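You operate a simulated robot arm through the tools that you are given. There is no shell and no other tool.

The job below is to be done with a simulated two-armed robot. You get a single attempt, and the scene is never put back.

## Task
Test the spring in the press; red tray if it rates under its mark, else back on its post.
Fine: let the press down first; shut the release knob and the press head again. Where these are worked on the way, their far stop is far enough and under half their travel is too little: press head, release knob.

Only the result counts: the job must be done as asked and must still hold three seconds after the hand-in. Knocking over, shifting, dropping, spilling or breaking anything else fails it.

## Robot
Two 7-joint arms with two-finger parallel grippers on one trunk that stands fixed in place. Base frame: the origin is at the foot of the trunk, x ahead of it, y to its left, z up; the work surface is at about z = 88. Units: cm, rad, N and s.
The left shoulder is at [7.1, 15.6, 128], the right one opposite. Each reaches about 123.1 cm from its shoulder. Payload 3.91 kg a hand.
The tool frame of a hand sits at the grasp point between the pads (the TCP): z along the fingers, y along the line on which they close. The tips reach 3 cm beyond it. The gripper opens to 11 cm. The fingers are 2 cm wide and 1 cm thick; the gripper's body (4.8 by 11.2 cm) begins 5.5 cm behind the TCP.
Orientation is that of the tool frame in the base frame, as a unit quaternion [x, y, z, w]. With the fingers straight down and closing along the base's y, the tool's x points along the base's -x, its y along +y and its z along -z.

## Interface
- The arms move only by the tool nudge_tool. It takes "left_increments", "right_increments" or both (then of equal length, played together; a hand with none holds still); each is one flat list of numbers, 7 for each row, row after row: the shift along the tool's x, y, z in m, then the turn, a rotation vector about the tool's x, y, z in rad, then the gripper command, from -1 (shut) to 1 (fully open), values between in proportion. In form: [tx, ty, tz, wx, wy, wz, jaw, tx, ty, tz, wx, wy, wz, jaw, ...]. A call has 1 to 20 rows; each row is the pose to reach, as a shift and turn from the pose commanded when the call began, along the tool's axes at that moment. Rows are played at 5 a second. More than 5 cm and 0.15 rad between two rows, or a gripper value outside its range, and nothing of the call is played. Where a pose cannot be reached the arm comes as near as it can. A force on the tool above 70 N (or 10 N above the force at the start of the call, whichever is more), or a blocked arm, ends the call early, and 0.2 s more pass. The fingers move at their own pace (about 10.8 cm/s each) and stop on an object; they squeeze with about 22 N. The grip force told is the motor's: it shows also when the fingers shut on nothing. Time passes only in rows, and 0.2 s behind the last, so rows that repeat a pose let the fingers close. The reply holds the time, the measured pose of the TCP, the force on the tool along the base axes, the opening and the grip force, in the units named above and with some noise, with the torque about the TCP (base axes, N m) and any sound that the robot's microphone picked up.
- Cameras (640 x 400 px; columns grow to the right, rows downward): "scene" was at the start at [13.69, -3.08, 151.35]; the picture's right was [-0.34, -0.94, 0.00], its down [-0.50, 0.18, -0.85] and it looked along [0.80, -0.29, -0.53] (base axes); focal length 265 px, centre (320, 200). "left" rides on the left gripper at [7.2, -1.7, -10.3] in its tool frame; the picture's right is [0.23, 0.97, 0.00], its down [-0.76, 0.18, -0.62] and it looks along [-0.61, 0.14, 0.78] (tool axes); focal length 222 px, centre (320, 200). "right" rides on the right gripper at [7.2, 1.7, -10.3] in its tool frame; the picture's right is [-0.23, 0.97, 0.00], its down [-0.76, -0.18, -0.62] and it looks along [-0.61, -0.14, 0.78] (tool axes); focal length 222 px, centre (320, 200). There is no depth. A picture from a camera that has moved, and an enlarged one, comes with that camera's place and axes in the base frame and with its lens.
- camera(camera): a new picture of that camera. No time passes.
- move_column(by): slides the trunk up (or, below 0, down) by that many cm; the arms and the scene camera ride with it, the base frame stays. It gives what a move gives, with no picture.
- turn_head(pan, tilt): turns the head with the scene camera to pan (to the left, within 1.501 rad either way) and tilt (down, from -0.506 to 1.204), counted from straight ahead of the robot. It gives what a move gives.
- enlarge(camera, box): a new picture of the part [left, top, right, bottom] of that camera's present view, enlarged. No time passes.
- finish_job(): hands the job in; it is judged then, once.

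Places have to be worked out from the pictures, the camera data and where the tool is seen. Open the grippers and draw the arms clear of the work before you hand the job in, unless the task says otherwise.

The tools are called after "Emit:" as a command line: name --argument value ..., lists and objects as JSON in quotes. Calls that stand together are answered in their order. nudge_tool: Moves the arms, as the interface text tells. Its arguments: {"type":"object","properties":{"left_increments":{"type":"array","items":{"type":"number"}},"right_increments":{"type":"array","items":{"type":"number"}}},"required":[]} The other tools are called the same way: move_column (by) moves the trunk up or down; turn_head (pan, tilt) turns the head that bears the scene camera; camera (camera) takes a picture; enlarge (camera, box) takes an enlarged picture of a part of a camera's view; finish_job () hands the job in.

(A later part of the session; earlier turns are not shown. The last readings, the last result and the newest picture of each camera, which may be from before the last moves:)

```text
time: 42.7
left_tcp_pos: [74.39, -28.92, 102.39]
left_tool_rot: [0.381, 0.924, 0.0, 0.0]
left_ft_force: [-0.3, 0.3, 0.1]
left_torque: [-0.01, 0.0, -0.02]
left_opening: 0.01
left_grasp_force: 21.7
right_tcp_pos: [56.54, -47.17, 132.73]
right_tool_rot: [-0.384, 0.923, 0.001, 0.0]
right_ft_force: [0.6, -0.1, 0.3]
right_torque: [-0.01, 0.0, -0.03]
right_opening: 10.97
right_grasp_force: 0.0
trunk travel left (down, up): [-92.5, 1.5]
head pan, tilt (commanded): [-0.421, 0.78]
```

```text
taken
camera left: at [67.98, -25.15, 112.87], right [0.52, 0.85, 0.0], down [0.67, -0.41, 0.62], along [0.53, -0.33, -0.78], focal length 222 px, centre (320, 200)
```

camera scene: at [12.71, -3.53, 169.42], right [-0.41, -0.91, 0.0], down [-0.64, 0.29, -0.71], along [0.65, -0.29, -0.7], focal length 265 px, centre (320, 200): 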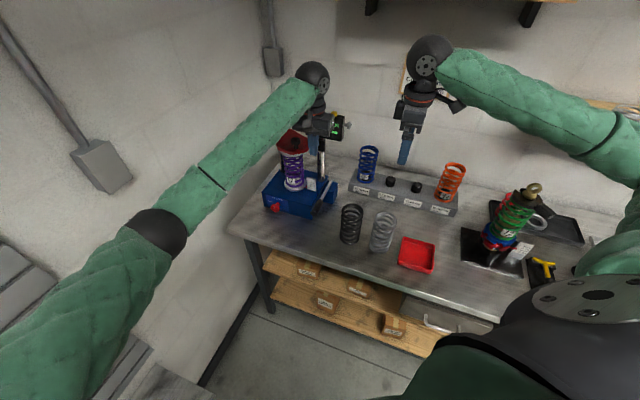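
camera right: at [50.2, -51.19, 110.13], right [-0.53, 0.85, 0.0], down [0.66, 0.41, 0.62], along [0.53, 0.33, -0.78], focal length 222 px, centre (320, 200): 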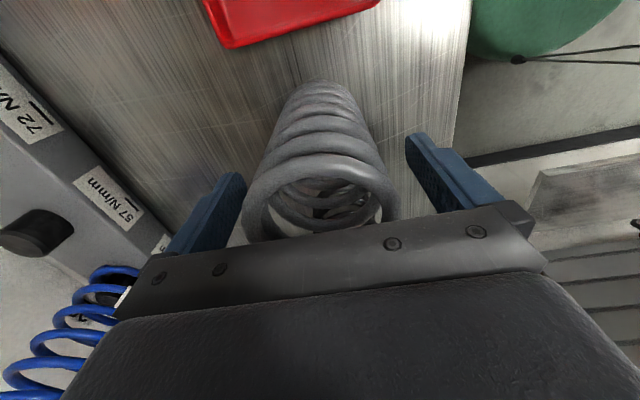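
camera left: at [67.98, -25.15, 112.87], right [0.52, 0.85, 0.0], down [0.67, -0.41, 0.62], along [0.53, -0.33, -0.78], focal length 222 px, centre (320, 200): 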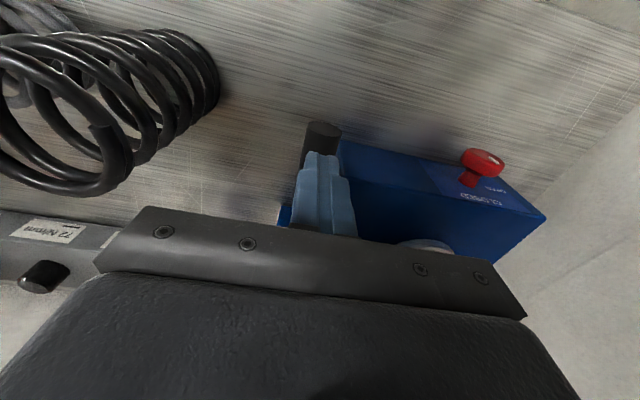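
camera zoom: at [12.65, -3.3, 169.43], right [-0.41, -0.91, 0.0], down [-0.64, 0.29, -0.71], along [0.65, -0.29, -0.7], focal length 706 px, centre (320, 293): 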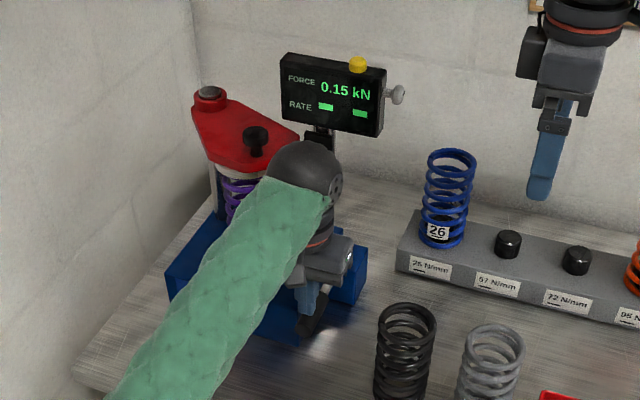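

The handle springs back by itself and the press holds 0.15 kN. I'll pump three strokes in one go and watch the display.

Emit:
nudge_tool --left_increments '[0, 0, 0.025, 0, 0, 0, -1, 0, 0, 0.045, 0, 0, 0, -1, 0, 0, 0.06, 0, 0, 0, -1, 0, 0, 0.067, 0, 0, 0, -1, 0, 0, 0.03, 0, 0, 0, -1, 0, 0, 0.0, 0, 0, 0, -1, 0, 0, 0.025, 0, 0, 0, -1, 0, 0, 0.045, 0, 0, 0, -1, 0, 0, 0.06, 0, 0, 0, -1, 0, 0, 0.067, 0, 0, 0, -1, 0, 0, 0.03, 0, 0, 0, -1, 0, 0, 0.0, 0, 0, 0, -1, 0, 0, 0.025, 0, 0, 0, -1, 0, 0, 0.045, 0, 0, 0, -1, 0, 0, 0.06, 0, 0, 0, -1, 0, 0, 0.067, 0, 0, 0, -1, 0, 0, 0.03, 0, 0, 0, -1, 0, 0, 0.0, 0, 0, 0, -1]'

Emit:
enlarge --camera "scene" --box '[240, 90, 400, 240]'

Emit:
camera --camera "left"

```text
time: 46.7
left_tcp_pos: [74.99, -26.74, 100.88]
left_tool_rot: [0.373, 0.928, 0.013, -0.009]
left_ft_force: [-0.1, -0.2, -0.3]
left_torque: [0.03, -0.01, -0.01]
left_opening: 0.0
left_grasp_force: 22.3
right_tcp_pos: [56.51, -47.25, 132.74]
right_tool_rot: [-0.383, 0.924, 0.002, 0.0]
right_ft_force: [0.2, -0.9, 0.2]
right_torque: [0.0, 0.02, 0.02]
right_opening: 10.99
right_grasp_force: 0.2
trunk travel left (down, up): [-92.5, 1.5]
head pan, tilt (commanded): [-0.421, 0.78]
stopped in row 18 (left hand): the arm was blocked; the commanded pose is now the measured one
```

```text
2.67 times, centred on (320, 165) of scene
camera zoom: at [12.77, -3.36, 169.41], right [-0.41, -0.91, 0.0], down [-0.64, 0.29, -0.71], along [0.65, -0.29, -0.7], focal length 706 px, centre (320, 293)
```

zoom: 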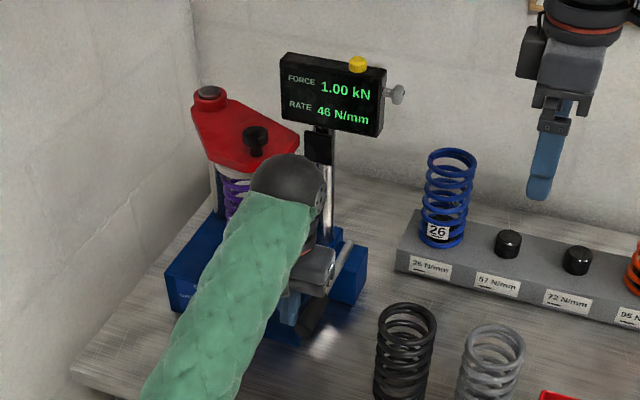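

```text
taken
camera left: at [68.67, -23.23, 111.33], right [0.51, 0.86, 0.02], down [0.67, -0.42, 0.61], along [0.53, -0.29, -0.79], focal length 222 px, centre (320, 200)
```

left: 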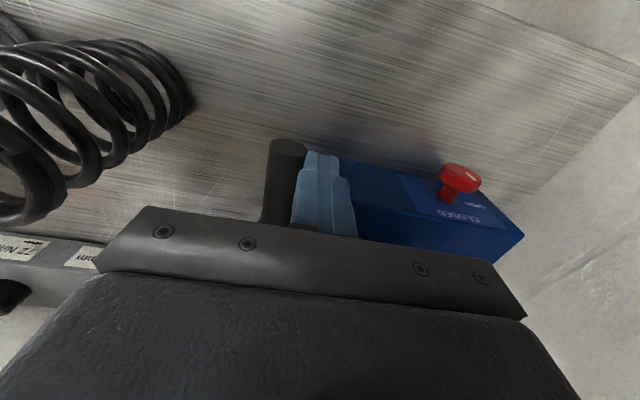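

The display now reads 1.00 kN and a rate of 46 N/mm, which is under the 57 mark. The fingers slipped off to the left side of the handle with no force, so I'll raise the hand straight up and verify the reading and the pointer.

Emit:
nudge_tool --left_increments '[0.002, 0, -0.02, 0, 0, 0, -1, 0.003, 0, -0.06, 0, 0, 0, -1, 0.003, 0, -0.1, 0, 0, 0, -1, 0.003, 0, -0.145, 0, 0, 0, -1, 0.003, 0, -0.19, 0, 0, 0, -1, 0.003, 0, -0.235, 0, 0, 0, -1]'

Emit:
camera --camera "scene"

Emit:
enlarge --camera "scene" --box '[250, 100, 370, 230]'

Emit:
camera --camera "left"

```text
time: 48.1
left_tcp_pos: [74.53, -27.49, 124.65]
left_tool_rot: [0.374, 0.927, 0.011, -0.008]
left_ft_force: [0.1, 0.1, -0.4]
left_torque: [-0.03, 0.0, 0.01]
left_opening: 0.0
left_grasp_force: 21.7
right_tcp_pos: [56.41, -47.05, 132.86]
right_tool_rot: [-0.384, 0.923, 0.002, 0.0]
right_ft_force: [0.0, 0.4, 0.0]
right_torque: [-0.04, -0.03, 0.03]
right_opening: 11.0
right_grasp_force: 0.0
trunk travel left (down, up): [-92.5, 1.5]
head pan, tilt (commanded): [-0.421, 0.78]
```

```text
taken
camera scene: at [12.68, -3.33, 169.41], right [-0.41, -0.91, 0.0], down [-0.64, 0.29, -0.71], along [0.65, -0.29, -0.7], focal length 265 px, centre (320, 200)
```

scene: 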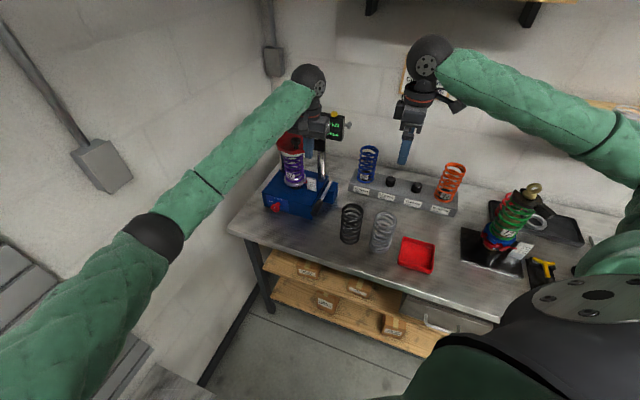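

```text
3.08 times, centred on (310, 165) of scene
camera zoom: at [12.68, -3.33, 169.41], right [-0.41, -0.91, 0.0], down [-0.64, 0.29, -0.71], along [0.65, -0.29, -0.7], focal length 815 px, centre (351, 308)
```

zoom: 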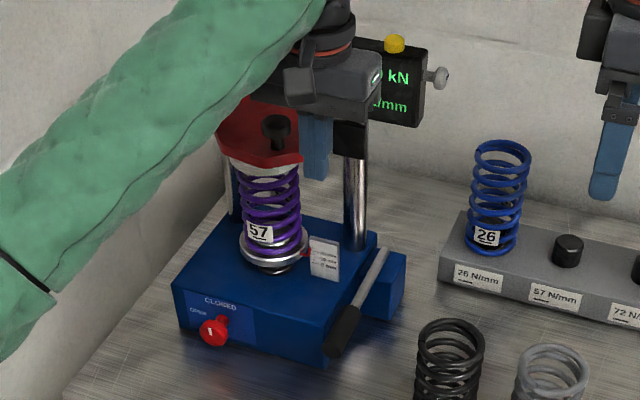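

```text
taken
camera left: at [68.22, -23.91, 135.19], right [0.51, 0.86, 0.02], down [0.67, -0.42, 0.61], along [0.53, -0.3, -0.79], focal length 222 px, centre (320, 200)
```

left: 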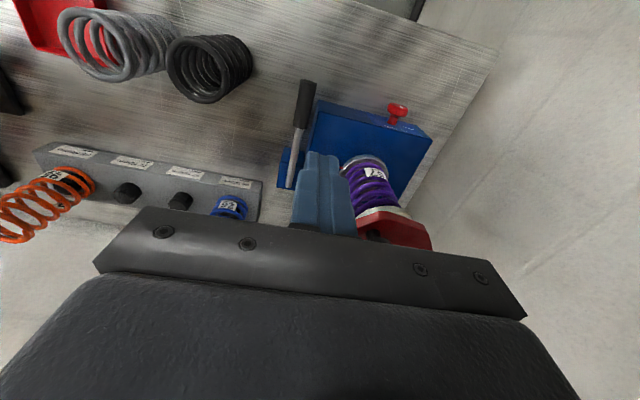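

I'll move the left hand forward and left, clear of the press's view and towards the release knob, to confirm the reading and pointer.

Emit:
nudge_tool --left_increments '[0.03, 0.01, 0.01, 0.002, -0.004, 0.003, -1, 0.06, 0.03, 0.03, 0.004, -0.008, 0.006, -0.5, 0.08, 0.065, 0.055, 0.007, -0.012, 0.01, -0.2, 0.1, 0.1, 0.08, 0.01, -0.016, 0.013, -0.2, 0.115, 0.135, 0.11, 0.014, -0.02, 0.016, -0.2, 0.121, 0.163, 0.1465, 0.014, -0.0233, 0.019, -0.2]'

Emit:
enlarge --camera "scene" --box '[250, 100, 370, 230]'

Emit:
enlarge --camera "scene" --box '[280, 160, 345, 215]'

Emit:
camera --camera "left"

```text
time: 49.5
left_tcp_pos: [77.36, -6.92, 109.95]
left_tool_rot: [0.384, 0.923, 0.001, 0.001]
left_ft_force: [-0.6, -0.3, -0.1]
left_torque: [0.02, -0.01, 0.0]
left_opening: 4.43
left_grasp_force: 0.0
right_tcp_pos: [56.47, -47.07, 132.81]
right_tool_rot: [-0.382, 0.924, 0.002, -0.001]
right_ft_force: [-0.3, -0.3, 0.0]
right_torque: [0.0, -0.03, 0.0]
right_opening: 11.02
right_grasp_force: 0.1
trunk travel left (down, up): [-92.5, 1.5]
head pan, tilt (commanded): [-0.421, 0.78]
```

```text
3.08 times, centred on (310, 165) of scene
camera zoom: at [12.82, -3.3, 169.42], right [-0.41, -0.91, 0.0], down [-0.64, 0.29, -0.71], along [0.65, -0.29, -0.7], focal length 815 px, centre (351, 308)
```

zoom: 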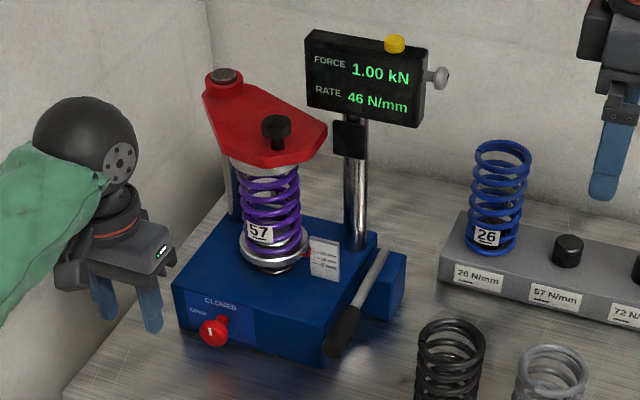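

```text
7.27 times, centred on (312, 188) of scene
camera zoom: at [12.82, -3.3, 169.42], right [-0.41, -0.91, 0.0], down [-0.64, 0.29, -0.71], along [0.65, -0.29, -0.7], focal length 1925 px, centre (374, 291)
```

zoom: 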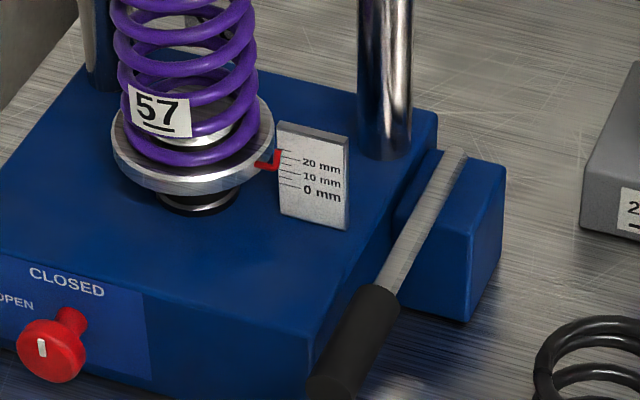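

```text
taken
camera left: at [70.94, -2.99, 120.38], right [0.53, 0.85, 0.0], down [0.66, -0.41, 0.62], along [0.53, -0.33, -0.78], focal length 222 px, centre (320, 200)
```

left: 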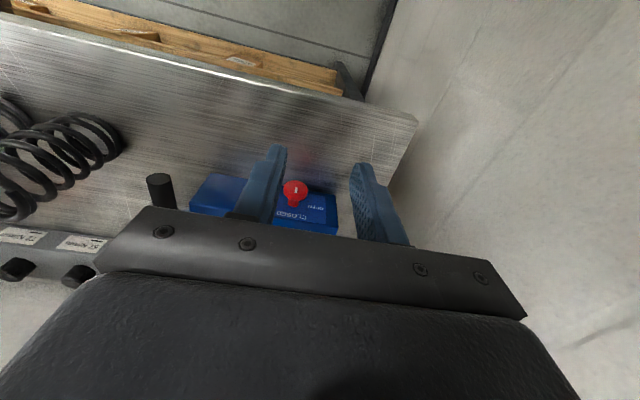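

Confirmed: 1.00 kN with the pointer just past 20 mm, which makes 46 N/mm, well under 57, so the spring goes to the red tray. Next I let the press down, so I'll take a closer look at the release knob.

Emit:
enlarge --camera "left" --box '[180, 140, 360, 250]'

Emit:
enlarge --camera "scene" --box '[255, 185, 300, 220]'

```text
3.56 times, centred on (270, 195) of left
camera zoom: at [70.94, -2.99, 120.38], right [0.53, 0.85, 0.0], down [0.66, -0.41, 0.62], along [0.53, -0.33, -0.78], focal length 790 px, centre (498, 218)
```

zoom: 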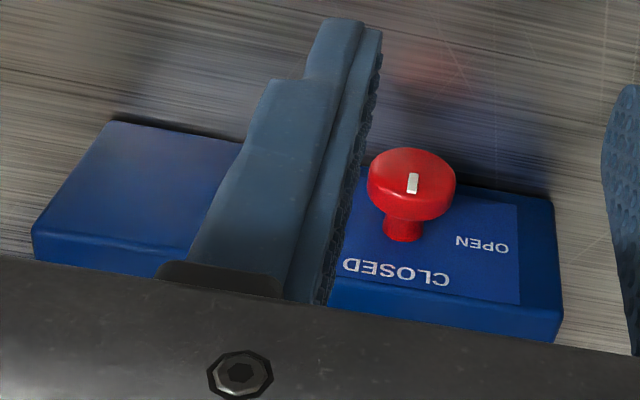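

```text
11.43 times, centred on (278, 202) of scene
camera zoom: at [12.82, -3.3, 169.42], right [-0.41, -0.91, 0.0], down [-0.64, 0.29, -0.71], along [0.65, -0.29, -0.7], focal length 3026 px, centre (806, 171)
```

zoom: 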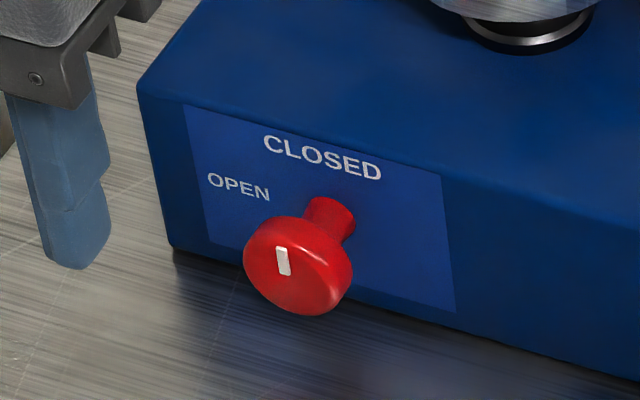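

I place the knob's centre at about (86.1, -17.0, 93.1), with its white line still at CLOSED. I'll bring the left hand to a pre-grip in front of it, pitched 23° and rolled 34° to the right, so it can turn left through to OPEN.

Emit:
nudge_tool --left_increments '[-0.013, -0.0057, 0.0144, -0.074, -0.0485, 0.015, -0.02, -0.0265, -0.0114, 0.0289, -0.148, -0.0969, 0.03, -0.02, -0.0397, -0.017, 0.0433, -0.2219, -0.1454, 0.045, -0.02, -0.0529, -0.0227, 0.0578, -0.2959, -0.1939, 0.06, -0.02, -0.0661, -0.0284, 0.0722, -0.3698, -0.2423, 0.0749, -0.02, -0.0794, -0.034, 0.0866, -0.4438, -0.2908, 0.0899, -0.02, -0.0926, -0.0397, 0.1011, -0.5177, -0.3392, 0.1049, -0.02, -0.1058, -0.0454, 0.1155, -0.5917, -0.3877, 0.1199, -0.02]'

Emit:
camera --camera "left"

Emit:
enlarge --camera "scene" --box '[240, 140, 340, 230]'

```text
time: 51.3
left_tcp_pos: [81.61, -17.65, 98.76]
left_tool_rot: [0.413, 0.841, 0.198, 0.288]
left_ft_force: [0.2, -0.3, 0.7]
left_torque: [-0.02, -0.02, 0.06]
left_opening: 5.4
left_grasp_force: 0.0
right_tcp_pos: [56.57, -47.23, 132.71]
right_tool_rot: [-0.383, 0.924, 0.001, 0.0]
right_ft_force: [0.2, 0.6, -0.2]
right_torque: [-0.01, -0.01, 0.0]
right_opening: 11.03
right_grasp_force: 0.1
trunk travel left (down, up): [-92.5, 1.5]
head pan, tilt (commanded): [-0.421, 0.78]
```

```text
taken
camera left: at [70.43, -13.73, 103.31], right [0.45, 0.75, 0.48], down [0.08, -0.57, 0.82], along [0.89, -0.33, -0.32], focal length 222 px, centre (320, 200)
```

left: 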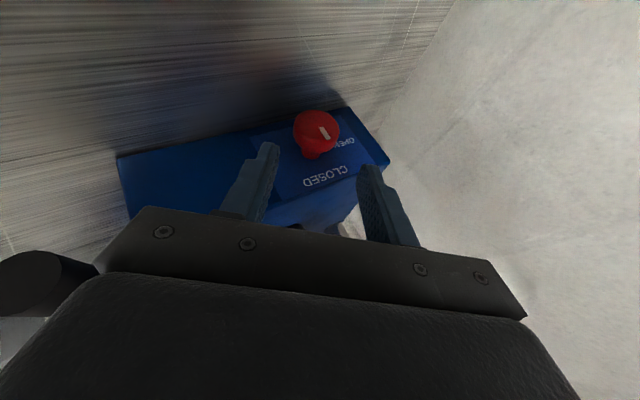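

```text
4.44 times, centred on (290, 185) of scene
camera zoom: at [12.72, -3.42, 169.42], right [-0.41, -0.91, 0.0], down [-0.64, 0.29, -0.71], along [0.65, -0.29, -0.7], focal length 1177 px, centre (453, 267)
```

zoom: 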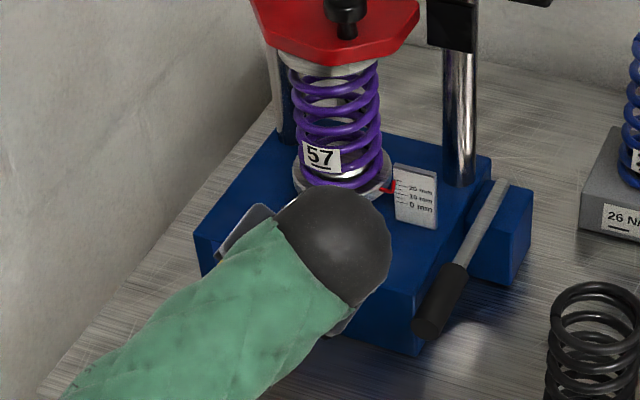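

The knob sits between the fingers ahead of the hand. I'll enlarge to check how well it is centred before closing in.

Emit:
enlarge --camera "left" --box '[220, 80, 420, 220]'

```text
2.86 times, centred on (320, 150) of left
camera zoom: at [70.43, -13.73, 103.31], right [0.45, 0.75, 0.48], down [0.08, -0.57, 0.82], along [0.89, -0.33, -0.32], focal length 635 px, centre (320, 343)
```

zoom: 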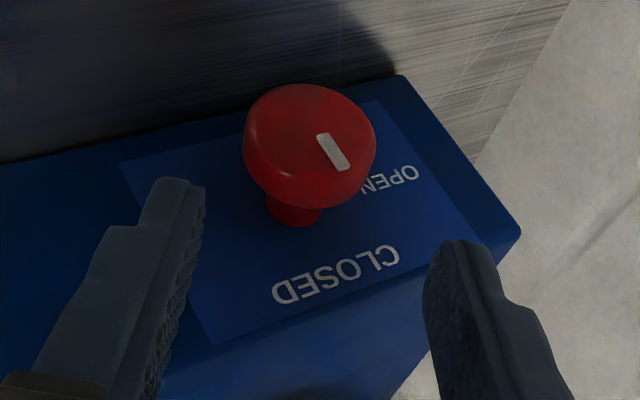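

The knob is about 4 mm off towards the right-hand finger. I'll correct that and move 4 cm closer, then check again.

Emit:
nudge_tool --left_increments '[0.0015, -0.002, 0.01, 0, 0, 0, -0.02, 0.003, -0.004, 0.02, 0, 0, 0, -0.02, 0.003, -0.004, 0.03, 0, 0, 0, -0.02, 0.003, -0.004, 0.04, 0, 0, 0, -0.02]'

Emit:
enlarge --camera "left" --box '[220, 80, 420, 220]'

```text
time: 52.3
left_tcp_pos: [83.71, -17.22, 95.24]
left_tool_rot: [0.413, 0.843, 0.196, 0.285]
left_ft_force: [-0.7, 0.3, -0.3]
left_torque: [0.01, -0.01, -0.01]
left_opening: 5.41
left_grasp_force: 0.1
right_tcp_pos: [56.46, -47.06, 132.78]
right_tool_rot: [-0.384, 0.924, 0.002, -0.002]
right_ft_force: [-0.3, 0.1, 0.3]
right_torque: [0.03, 0.01, -0.01]
right_opening: 11.01
right_grasp_force: 0.0
trunk travel left (down, up): [-92.5, 1.5]
head pan, tilt (commanded): [-0.421, 0.78]
```

```text
2.86 times, centred on (320, 150) of left
camera zoom: at [72.51, -13.37, 99.82], right [0.46, 0.75, 0.48], down [0.08, -0.57, 0.82], along [0.89, -0.34, -0.32], focal length 635 px, centre (320, 343)
```

zoom: 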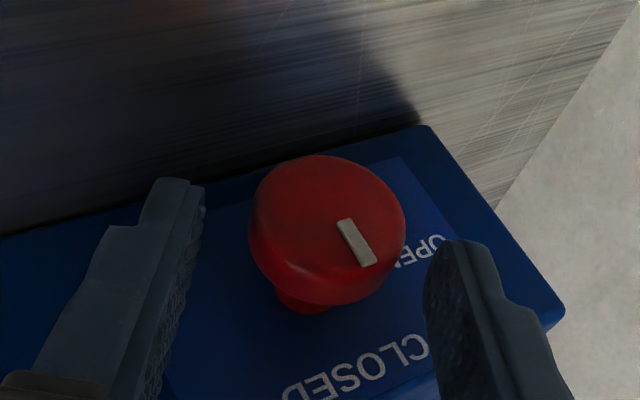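

The knob is now centred, about 3 cm ahead of the TCP. I'll advance 2 cm and close on it.

Emit:
nudge_tool --left_increments '[0, 0.001, 0.01, 0, 0, 0, -0.02, 0, 0.001, 0.02, 0, 0, 0, -0.02, 0, 0.001, 0.02, 0, 0, 0, -0.2, 0, 0.001, 0.02, 0, 0, 0, -0.35, 0, 0.001, 0.02, 0, 0, 0, -0.5, 0, 0.001, 0.02, 0, 0, 0, -0.5]'

Emit:
enlarge --camera "left" --box '[220, 80, 420, 220]'

```text
time: 53.7
left_tcp_pos: [85.08, -17.0, 93.88]
left_tool_rot: [0.412, 0.842, 0.195, 0.287]
left_ft_force: [3.6, -1.7, 0.8]
left_torque: [-0.22, -0.22, -0.17]
left_opening: 3.73
left_grasp_force: 45.0
right_tcp_pos: [56.39, -47.16, 132.8]
right_tool_rot: [-0.384, 0.923, 0.002, -0.001]
right_ft_force: [0.5, 0.4, 0.7]
right_torque: [0.02, -0.01, 0.03]
right_opening: 11.02
right_grasp_force: 0.1
trunk travel left (down, up): [-92.5, 1.5]
head pan, tilt (commanded): [-0.421, 0.78]
```

```text
2.86 times, centred on (320, 150) of left
camera zoom: at [73.84, -13.11, 98.5], right [0.46, 0.75, 0.48], down [0.08, -0.57, 0.82], along [0.89, -0.34, -0.32], focal length 635 px, centre (320, 343)
```

zoom: 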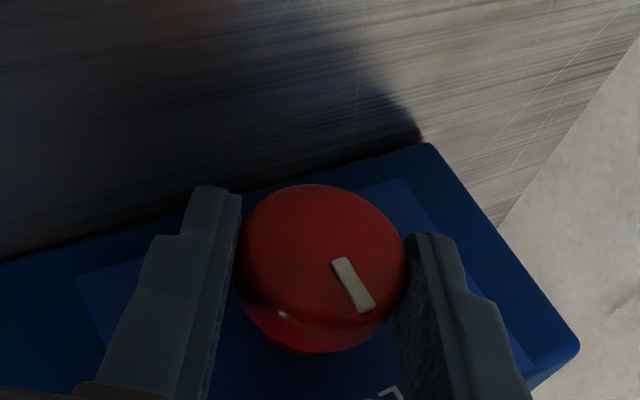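

The grip on the knob is good with little side force. Now I'll turn it about its own axis towards OPEN, the first 0.65 rad, and check that the knob follows.

Emit:
nudge_tool --left_increments '[4e-05, 0.00167, 0.0001, 0.1197, 0, -0.0508, -0.6, 0.00017, 0.00331, 0.0004, 0.2395, 0, -0.1017, -0.6, 0.00038, 0.0049, 0.00089, 0.3592, 0, -0.1525, -0.6, 0.00067, 0.0064, 0.00157, 0.4789, 0, -0.2033, -0.6, 0.00103, 0.0078, 0.00242, 0.5987, 0, -0.2542, -0.6]'

Emit:
enlarge --camera "left" --box '[220, 80, 420, 220]'

Emit:
enlarge --camera "scene" --box '[240, 90, 370, 220]'

```text
time: 54.9
left_tcp_pos: [85.66, -16.36, 94.15]
left_tool_rot: [0.371, 0.907, -0.099, 0.175]
left_ft_force: [9.3, 0.7, 5.6]
left_torque: [0.11, -0.03, 0.19]
left_opening: 3.77
left_grasp_force: 45.3
right_tcp_pos: [56.46, -47.1, 132.88]
right_tool_rot: [-0.383, 0.924, 0.001, -0.001]
right_ft_force: [-0.3, -0.9, -0.3]
right_torque: [-0.01, -0.03, -0.02]
right_opening: 11.0
right_grasp_force: 0.0
trunk travel left (down, up): [-92.5, 1.5]
head pan, tilt (commanded): [-0.421, 0.78]
```

```text
2.86 times, centred on (320, 150) of left
camera zoom: at [77.23, -9.72, 100.99], right [0.54, 0.83, -0.14], down [0.48, -0.17, 0.86], along [0.69, -0.53, -0.49], focal length 635 px, centre (320, 343)
```

zoom: 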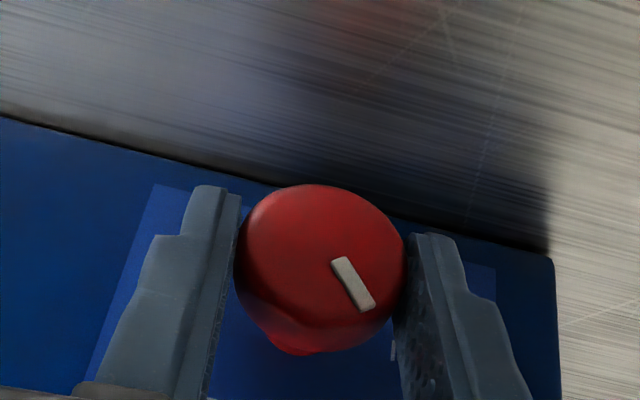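

```text
3.08 times, centred on (305, 155) of scene
camera zoom: at [12.78, -3.32, 169.42], right [-0.41, -0.91, 0.0], down [-0.64, 0.29, -0.71], along [0.65, -0.29, -0.7], focal length 815 px, centre (366, 338)
```

zoom: 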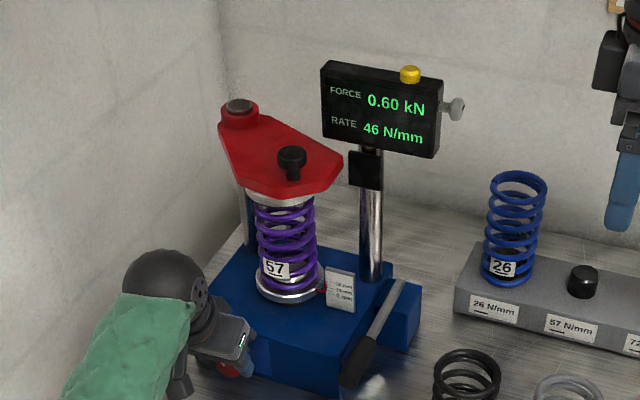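

The knob turns with the hand and the force is already falling (0.60 kN). I'll go on turning to the OPEN stop.

Emit:
nudge_tool --left_increments '[4e-05, 0.00167, 0.0001, 0.1197, 0, -0.0508, -0.6, 0.00017, 0.00331, 0.0004, 0.2395, 0, -0.1017, -0.6, 0.00038, 0.0049, 0.00089, 0.3592, 0, -0.1525, -0.6, 0.00067, 0.0064, 0.00157, 0.4789, 0, -0.2033, -0.6, 0.00103, 0.0078, 0.00242, 0.5987, 0, -0.2542, -0.6, 0.00146, 0.00907, 0.00343, 0.7184, 0, -0.305, -0.6]'

Emit:
enlarge --camera "left" --box '[220, 80, 420, 220]'

Emit:
enlarge --camera "scene" --box '[240, 90, 370, 220]'

```text
time: 56.3
left_tcp_pos: [86.54, -15.52, 93.73]
left_tool_rot: [0.268, 0.859, -0.435, 0.017]
left_ft_force: [32.5, 9.3, 7.7]
left_torque: [-0.02, -0.37, 0.73]
left_opening: 3.74
left_grasp_force: 44.5
right_tcp_pos: [56.64, -47.06, 132.7]
right_tool_rot: [-0.383, 0.924, 0.002, -0.001]
right_ft_force: [0.2, 0.5, 0.4]
right_torque: [-0.02, 0.02, -0.02]
right_opening: 11.0
right_grasp_force: 0.0
trunk travel left (down, up): [-92.5, 1.5]
head pan, tilt (commanded): [-0.421, 0.78]
```

```text
2.86 times, centred on (320, 150) of left
camera zoom: at [81.62, -5.31, 99.47], right [0.27, 0.57, -0.78], down [0.86, 0.22, 0.46], along [0.43, -0.8, -0.43], focal length 635 px, centre (320, 343)
```

zoom: 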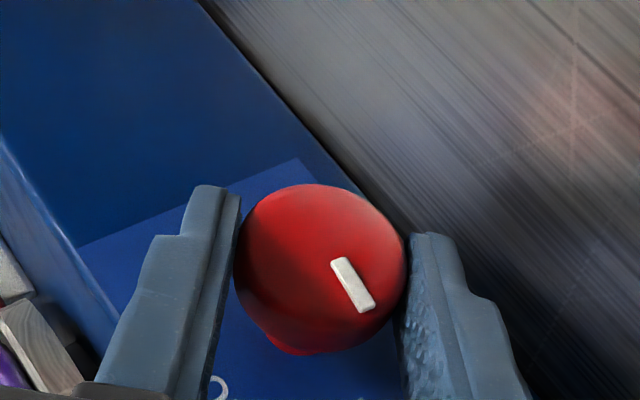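

```text
3.08 times, centred on (305, 155) of scene
camera zoom: at [13.0, -3.22, 169.4], right [-0.41, -0.91, 0.0], down [-0.64, 0.29, -0.71], along [0.65, -0.29, -0.7], focal length 815 px, centre (366, 338)
```

zoom: 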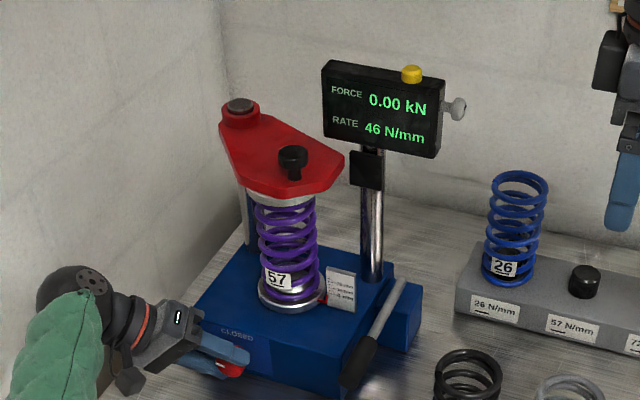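

The knob has been turned about 82° and the force is 0.00 kN. I'll check the pointer, then release the knob.

Emit:
enlarge --camera "scene" --box '[280, 160, 345, 215]'

Emit:
nudge_tool --left_increments '[0, 0, 0, 0, 0, 0, -0.4, 0, 0, 0, 0, 0, 0, -0.1, 0, 0, 0, 0, 0, 0, 0.0, 0, 0, 0, 0, 0, 0, 0.0]'

Emit:
enlarge --camera "left" --box '[220, 80, 420, 220]'

```text
7.27 times, centred on (312, 188) of scene
camera zoom: at [13.0, -3.22, 169.4], right [-0.41, -0.91, 0.0], down [-0.64, 0.29, -0.71], along [0.65, -0.29, -0.7], focal length 1925 px, centre (374, 291)
```

zoom: 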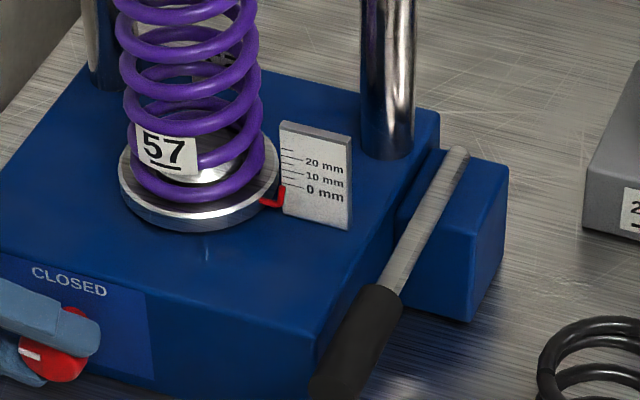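

```text
time: 57.3
left_tcp_pos: [86.17, -15.83, 93.78]
left_tool_rot: [0.269, 0.86, -0.433, 0.017]
left_ft_force: [-0.3, -0.3, -0.6]
left_torque: [0.03, -0.02, 0.0]
left_opening: 5.52
left_grasp_force: 0.0
right_tcp_pos: [56.5, -47.21, 132.83]
right_tool_rot: [-0.384, 0.923, 0.002, 0.0]
right_ft_force: [-0.7, -0.3, 0.4]
right_torque: [-0.01, 0.01, -0.01]
right_opening: 11.01
right_grasp_force: 0.2
trunk travel left (down, up): [-92.5, 1.5]
head pan, tilt (commanded): [-0.421, 0.78]
```

```text
2.86 times, centred on (320, 150) of left
camera zoom: at [81.32, -5.54, 99.57], right [0.27, 0.57, -0.78], down [0.86, 0.21, 0.46], along [0.43, -0.8, -0.43], focal length 635 px, centre (320, 343)
```

zoom: 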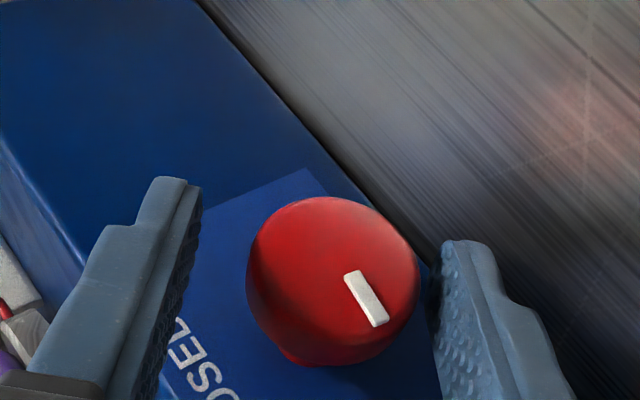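

The pointer is back at 0 mm with no load, and the knob stays at OPEN. I'll back the left hand straight off the knob and bring it upright in front, clear of the press head's swing.

Emit:
nudge_tool --left_increments '[0, 0, -0.02, 0, 0, 0, 0.1, 0, 0, -0.04, 0, 0, 0, 0.1, 0, 0, -0.06, 0, 0, 0, 0.1, 0.02, -0.015, -0.083, -0.1171, 0.0539, 0.0237, 0.1, 0.04, -0.03, -0.106, -0.2342, 0.1077, 0.0475, 0.1, 0.058, -0.044, -0.1286, -0.3513, 0.1616, 0.0712, 0.1, 0.058, -0.044, -0.1286, -0.4684, 0.2155, 0.0949, 0.1, 0.058, -0.044, -0.1286, -0.5855, 0.2694, 0.1186, 0.1, 0.058, -0.044, -0.1286, -0.7026, 0.3232, 0.1424, 0.1, 0.058, -0.044, -0.1286, -0.8197, 0.3771, 0.1661, 0.1]'

Emit:
camera --camera "left"

Emit:
camera --camera "scene"

Emit:
enlarge --camera "scene" --box '[240, 90, 370, 220]'

```text
time: 59.5
left_tcp_pos: [81.83, -5.54, 103.46]
left_tool_rot: [0.382, 0.924, 0.003, 0.001]
left_ft_force: [0.3, -0.9, 0.5]
left_torque: [0.02, 0.02, -0.03]
left_opening: 6.06
left_grasp_force: 0.0
right_tcp_pos: [56.54, -47.2, 132.75]
right_tool_rot: [-0.384, 0.923, 0.002, -0.001]
right_ft_force: [-0.2, -0.8, -0.4]
right_torque: [0.0, 0.02, -0.03]
right_opening: 10.98
right_grasp_force: 0.1
trunk travel left (down, up): [-92.5, 1.5]
head pan, tilt (commanded): [-0.421, 0.78]
```

```text
taken
camera left: at [75.48, -1.67, 113.79], right [0.53, 0.85, 0.0], down [0.66, -0.41, 0.62], along [0.53, -0.33, -0.78], focal length 222 px, centre (320, 200)
```

left: 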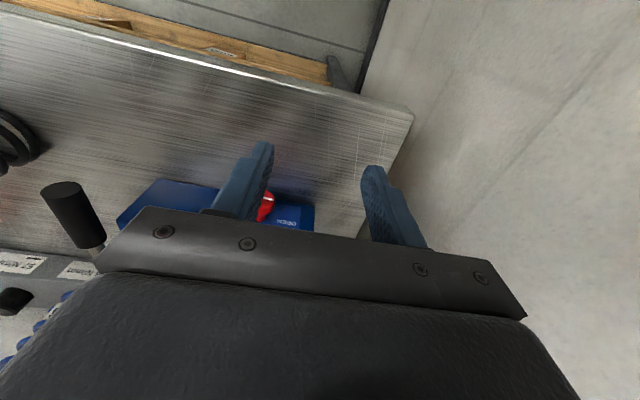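

```text
taken
camera scene: at [12.73, -3.42, 169.41], right [-0.41, -0.91, 0.0], down [-0.64, 0.29, -0.71], along [0.65, -0.29, -0.7], focal length 265 px, centre (320, 200)
```

scene: 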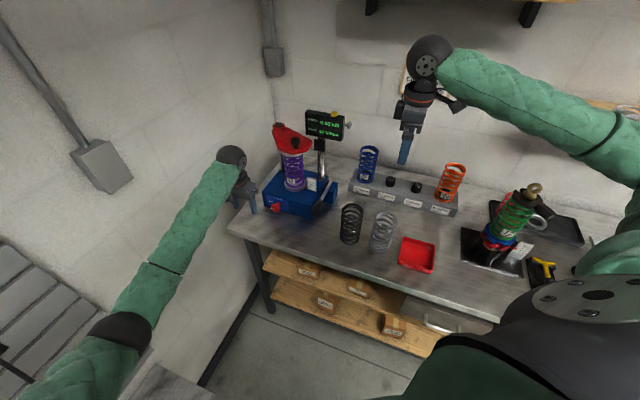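

```text
3.08 times, centred on (305, 155) of scene
camera zoom: at [12.73, -3.42, 169.41], right [-0.41, -0.91, 0.0], down [-0.64, 0.29, -0.71], along [0.65, -0.29, -0.7], focal length 815 px, centre (366, 338)
```

zoom: 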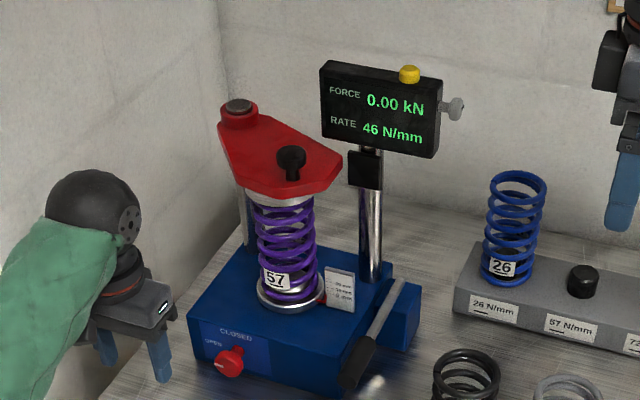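

Now the press head. Its black knob is at about (87.3, -27.9, 120), the pivot post near (102, -26.5), and its right corner rests at a black stop on the display post, so it should swing open to the left (+y). I'll raise the left hand over the front of the press, turned so its fingers close along y.

Emit:
nudge_tool --left_increments '[0, 0, -0.044, 0, 0, -0.112, 0.0, 0, 0, -0.088, 0, 0, -0.224, 0.0, 0, 0, -0.132, 0, 0, -0.336, 0.0, -0.01, -0.015, -0.174, 0, 0, -0.448, -0.1, -0.02, -0.03, -0.216, 0, 0, -0.56, -0.1, -0.035, -0.05, -0.255, 0, 0, -0.672, -0.1, -0.047, -0.068, -0.29, 0, 0, -0.785, -0.1, -0.054, -0.0798, -0.31, 0, 0, -0.785, -0.1]'

Emit:
camera --camera "left"

Emit:
camera --camera "scene"

```text
time: 61.3
left_tcp_pos: [79.81, -14.98, 134.49]
left_tool_rot: [-0.001, 1.0, 0.001, 0.001]
left_ft_force: [0.3, 0.3, -1.0]
left_torque: [-0.01, 0.02, -0.02]
left_opening: 4.95
left_grasp_force: 0.0
right_tcp_pos: [56.45, -47.12, 132.73]
right_tool_rot: [-0.383, 0.924, 0.002, -0.001]
right_ft_force: [0.2, 0.6, -0.7]
right_torque: [0.03, 0.03, 0.0]
right_opening: 10.99
right_grasp_force: 0.1
trunk travel left (down, up): [-92.5, 1.5]
head pan, tilt (commanded): [-0.421, 0.78]
```

```text
taken
camera left: at [72.64, -16.76, 144.76], right [-0.23, 0.97, 0.0], down [0.76, 0.18, 0.62], along [0.61, 0.14, -0.78], focal length 222 px, centre (320, 200)
```

left: 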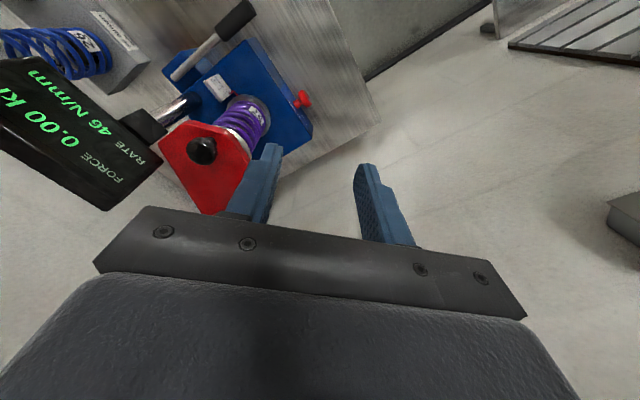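

```text
taken
camera scene: at [12.7, -3.39, 169.42], right [-0.41, -0.91, 0.0], down [-0.64, 0.29, -0.71], along [0.65, -0.29, -0.7], focal length 265 px, centre (320, 200)
```

scene: 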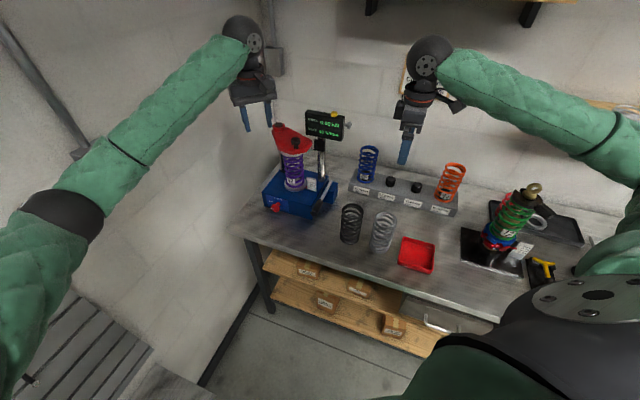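

From here the knob cap computes to (87.6, -27.8), about 3.6 cm wide. I'll move the left hand over it with a 5.2 cm opening, still above it.

Emit:
nudge_tool --left_increments '[-0.0257, -0.0429, 0.005, 0, 0, 0, -0.05, -0.0513, -0.0858, 0.01, 0, 0, 0, -0.05, -0.077, -0.1287, 0.02, 0, 0, 0, -0.05, -0.077, -0.1287, 0.06, 0, 0, 0, -0.05]'

Emit:
camera --camera "left"

Emit:
enlarge --camera "scene" --box '[240, 70, 370, 200]'

```text
refused: row 1 steps farther than a row can; nothing moved
```

```text
taken
camera left: at [72.64, -16.76, 144.76], right [-0.23, 0.97, 0.0], down [0.76, 0.18, 0.62], along [0.61, 0.14, -0.78], focal length 222 px, centre (320, 200)
```

left: 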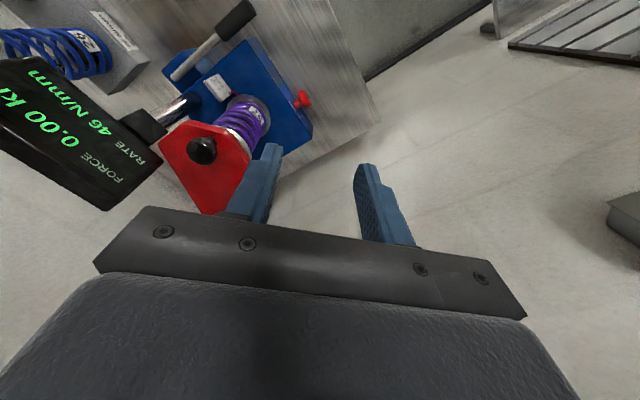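

```text
3.08 times, centred on (305, 135) of scene
camera zoom: at [12.7, -3.39, 169.42], right [-0.41, -0.91, 0.0], down [-0.64, 0.29, -0.71], along [0.65, -0.29, -0.7], focal length 815 px, centre (366, 400)
```

zoom: 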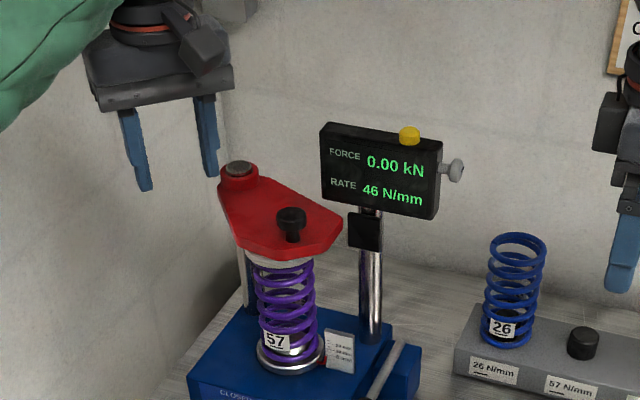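

The steps were a hair too long, so I'll send the same move with one more row.

Emit:
nudge_tool --left_increments '[-0.02, -0.033, 0.004, 0, 0, 0, -0.05, -0.04, -0.066, 0.008, 0, 0, 0, -0.05, -0.06, -0.098, 0.012, 0, 0, 0, -0.05, -0.077, -0.1287, 0.025, 0, 0, 0, -0.05, -0.077, -0.1287, 0.06, 0, 0, 0, -0.05]'

Emit:
camera --camera "left"

Emit:
enlarge --camera "scene" --box '[240, 70, 370, 200]'

```text
time: 62.5
left_tcp_pos: [87.66, -27.89, 128.32]
left_tool_rot: [0.0, 1.0, 0.001, 0.0]
left_ft_force: [-0.2, 0.8, -0.1]
left_torque: [0.02, -0.01, 0.03]
left_opening: 5.23
left_grasp_force: 0.1
right_tcp_pos: [56.58, -47.12, 132.76]
right_tool_rot: [-0.383, 0.924, 0.002, -0.001]
right_ft_force: [-0.3, -0.2, 0.0]
right_torque: [-0.01, 0.04, -0.02]
right_opening: 10.99
right_grasp_force: 0.1
trunk travel left (down, up): [-92.5, 1.5]
head pan, tilt (commanded): [-0.421, 0.78]
```

```text
taken
camera left: at [80.48, -29.6, 138.8], right [-0.23, 0.97, 0.0], down [0.76, 0.18, 0.62], along [0.61, 0.14, -0.78], focal length 222 px, centre (320, 200)
```

left: 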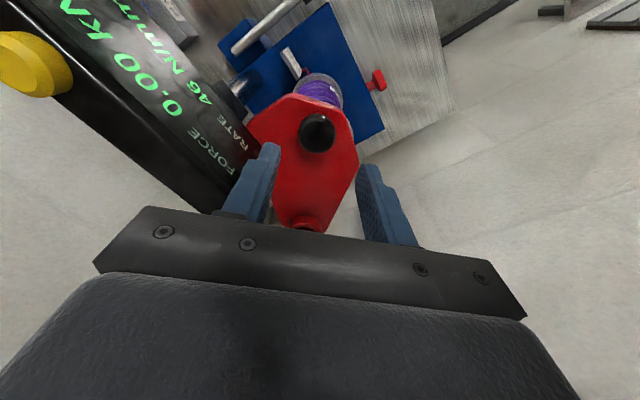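

```text
3.08 times, centred on (305, 135) of scene
camera zoom: at [12.84, -3.28, 169.42], right [-0.41, -0.91, 0.0], down [-0.64, 0.29, -0.71], along [0.65, -0.29, -0.7], focal length 815 px, centre (366, 400)
```

zoom: 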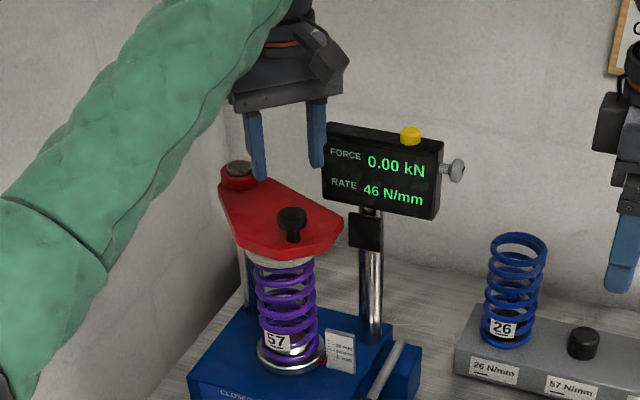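

The knob is between the fingers, centred to a few millimetres at (87.8, -28.2). I'll lower the fingers around its cap without gripping it.

Emit:
nudge_tool --left_increments '[-0.0015, -0.003, 0.025, 0, 0, 0, -0.05, -0.0015, -0.003, 0.05, 0, 0, 0, -0.05, -0.0015, -0.003, 0.073, 0, 0, 0, -0.05]'

Emit:
camera --camera "left"

Emit:
enlarge --camera "scene" --box '[240, 70, 370, 200]'

```text
time: 63.4
left_tcp_pos: [87.72, -28.41, 122.5]
left_tool_rot: [0.0, 1.0, -0.004, 0.008]
left_ft_force: [-4.7, 4.0, 20.8]
left_torque: [-1.33, -0.52, -0.23]
left_opening: 5.24
left_grasp_force: 0.0
right_tcp_pos: [56.23, -47.1, 132.82]
right_tool_rot: [-0.384, 0.924, 0.002, 0.001]
right_ft_force: [-0.5, 0.4, -0.9]
right_torque: [0.01, 0.0, 0.02]
right_opening: 11.0
right_grasp_force: 0.0
trunk travel left (down, up): [-92.5, 1.5]
head pan, tilt (commanded): [-0.421, 0.78]
stopped in row 3 (left hand): the force on the tool passed its limit at 71 N (the readings are from after the stop); the commanded pose is now the measured one
```

```text
taken
camera left: at [80.38, -29.92, 132.7], right [-0.23, 0.97, -0.01], down [0.75, 0.18, 0.63], along [0.62, 0.13, -0.77], focal length 222 px, centre (320, 200)
```

left: 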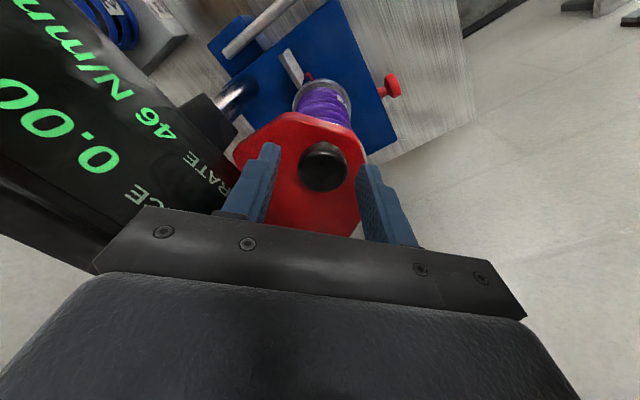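

```text
3.08 times, centred on (305, 135) of scene
camera zoom: at [12.45, -3.22, 169.42], right [-0.41, -0.91, 0.0], down [-0.64, 0.29, -0.71], along [0.65, -0.29, -0.7], focal length 815 px, centre (366, 400)
```

zoom: 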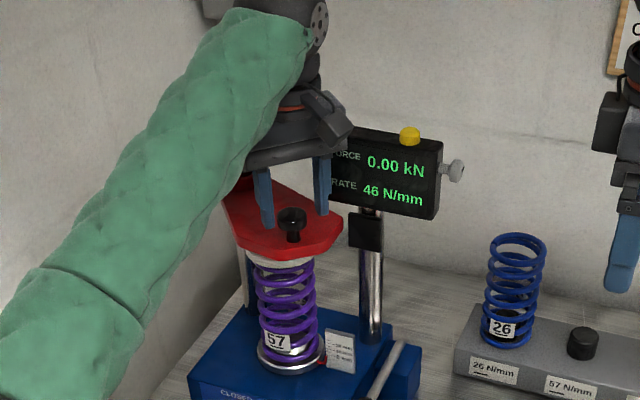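

A corner of the gripper body met the top of the display (contact computed near (91, -35), z 128), so I must keep the hand's long side away from it. I'll raise up at once and check the display is undisturbed.

Emit:
nudge_tool --left_increments '[0, 0, -0.02, 0, 0, 0, -0.05, 0, 0, -0.055, 0, 0, 0, -0.05]'

Emit:
enlarge --camera "scene" --box '[240, 70, 370, 200]'

Emit:
camera --camera "left"

```text
time: 64.0
left_tcp_pos: [87.77, -28.43, 127.7]
left_tool_rot: [0.0, 1.0, -0.003, 0.006]
left_ft_force: [0.0, -0.3, 0.0]
left_torque: [0.0, -0.02, 0.06]
left_opening: 5.22
left_grasp_force: 0.0
right_tcp_pos: [56.27, -47.06, 132.89]
right_tool_rot: [-0.383, 0.924, 0.001, 0.0]
right_ft_force: [0.3, -0.9, 0.0]
right_torque: [-0.01, -0.05, 0.0]
right_opening: 10.99
right_grasp_force: 0.0
trunk travel left (down, up): [-92.5, 1.5]
head pan, tilt (commanded): [-0.421, 0.78]
```

```text
3.08 times, centred on (305, 135) of scene
camera zoom: at [12.49, -3.32, 169.43], right [-0.41, -0.91, 0.0], down [-0.64, 0.29, -0.71], along [0.65, -0.29, -0.7], focal length 815 px, centre (366, 400)
```

zoom: 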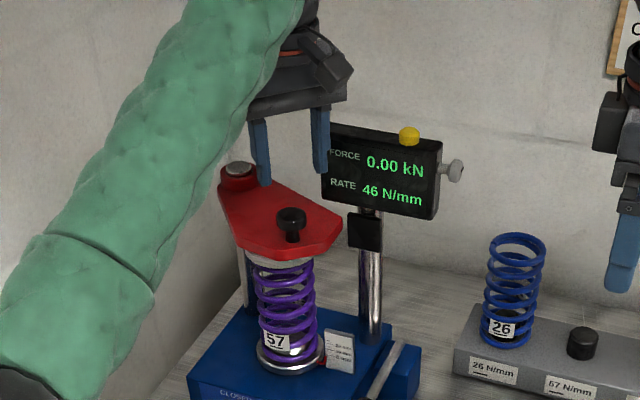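

```text
taken
camera left: at [80.36, -30.07, 137.99], right [-0.23, 0.97, -0.01], down [0.75, 0.18, 0.63], along [0.62, 0.14, -0.78], focal length 222 px, centre (320, 200)
```

left: 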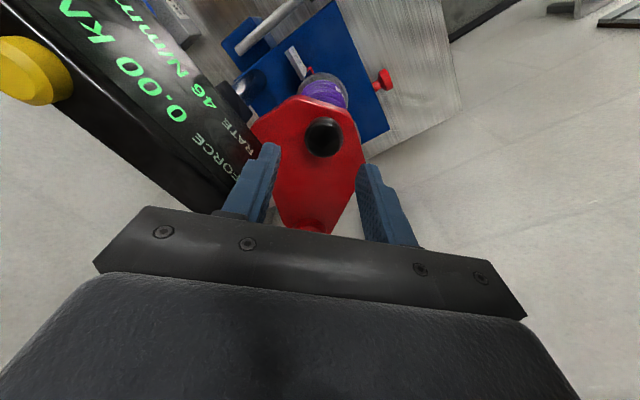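

The display looks unmoved. I'll raise a bit more and turn the hand 25° so its long side stays clear of the display, then re-check.

Emit:
nudge_tool --left_increments '[0, 0, -0.02, 0, 0, 0.1, -0.05, 0, 0, -0.03, 0, 0, 0.2, -0.05, 0, 0, -0.03, -0.003, 0, 0.33, -0.05, 0, 0, -0.03, -0.006, 0, 0.46, -0.05]'

Emit:
camera --camera "left"

Emit:
camera --camera "scene"

```text
time: 65.0
left_tcp_pos: [87.96, -28.37, 130.6]
left_tool_rot: [0.228, 0.974, 0.001, 0.006]
left_ft_force: [-0.2, -0.4, 0.0]
left_torque: [-0.01, -0.04, 0.01]
left_opening: 5.21
left_grasp_force: 0.0
right_tcp_pos: [56.47, -47.23, 132.82]
right_tool_rot: [-0.383, 0.924, 0.002, -0.001]
right_ft_force: [0.3, 0.6, -0.2]
right_torque: [-0.02, 0.0, -0.01]
right_opening: 11.0
right_grasp_force: 0.0
trunk travel left (down, up): [-92.5, 1.5]
head pan, tilt (commanded): [-0.421, 0.78]
```

```text
taken
camera left: at [80.53, -26.69, 140.83], right [0.23, 0.97, 0.0], down [0.75, -0.18, 0.63], along [0.62, -0.14, -0.77], focal length 222 px, centre (320, 200)
```

left: 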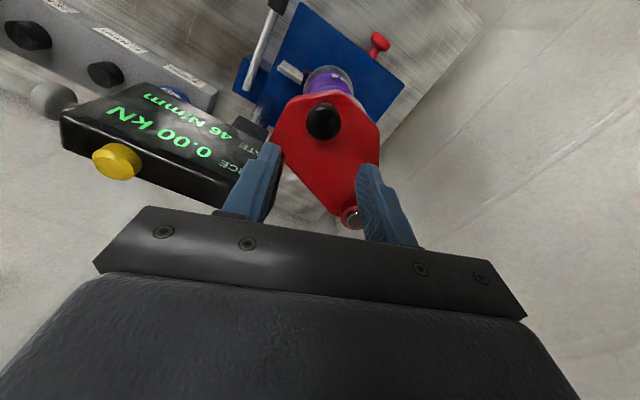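

```text
taken
camera scene: at [12.74, -3.38, 169.42], right [-0.41, -0.91, 0.0], down [-0.64, 0.29, -0.71], along [0.65, -0.29, -0.7], focal length 265 px, centre (320, 200)
```

scene: 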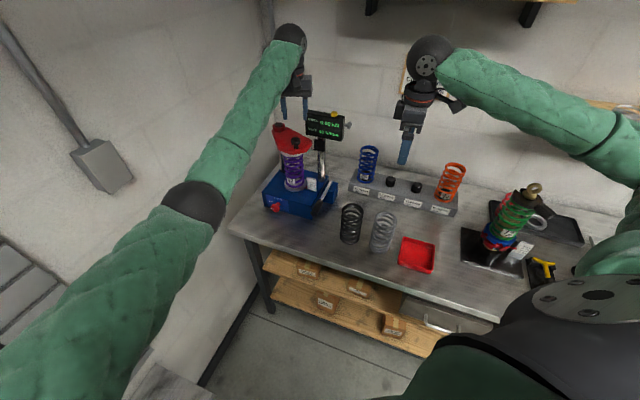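

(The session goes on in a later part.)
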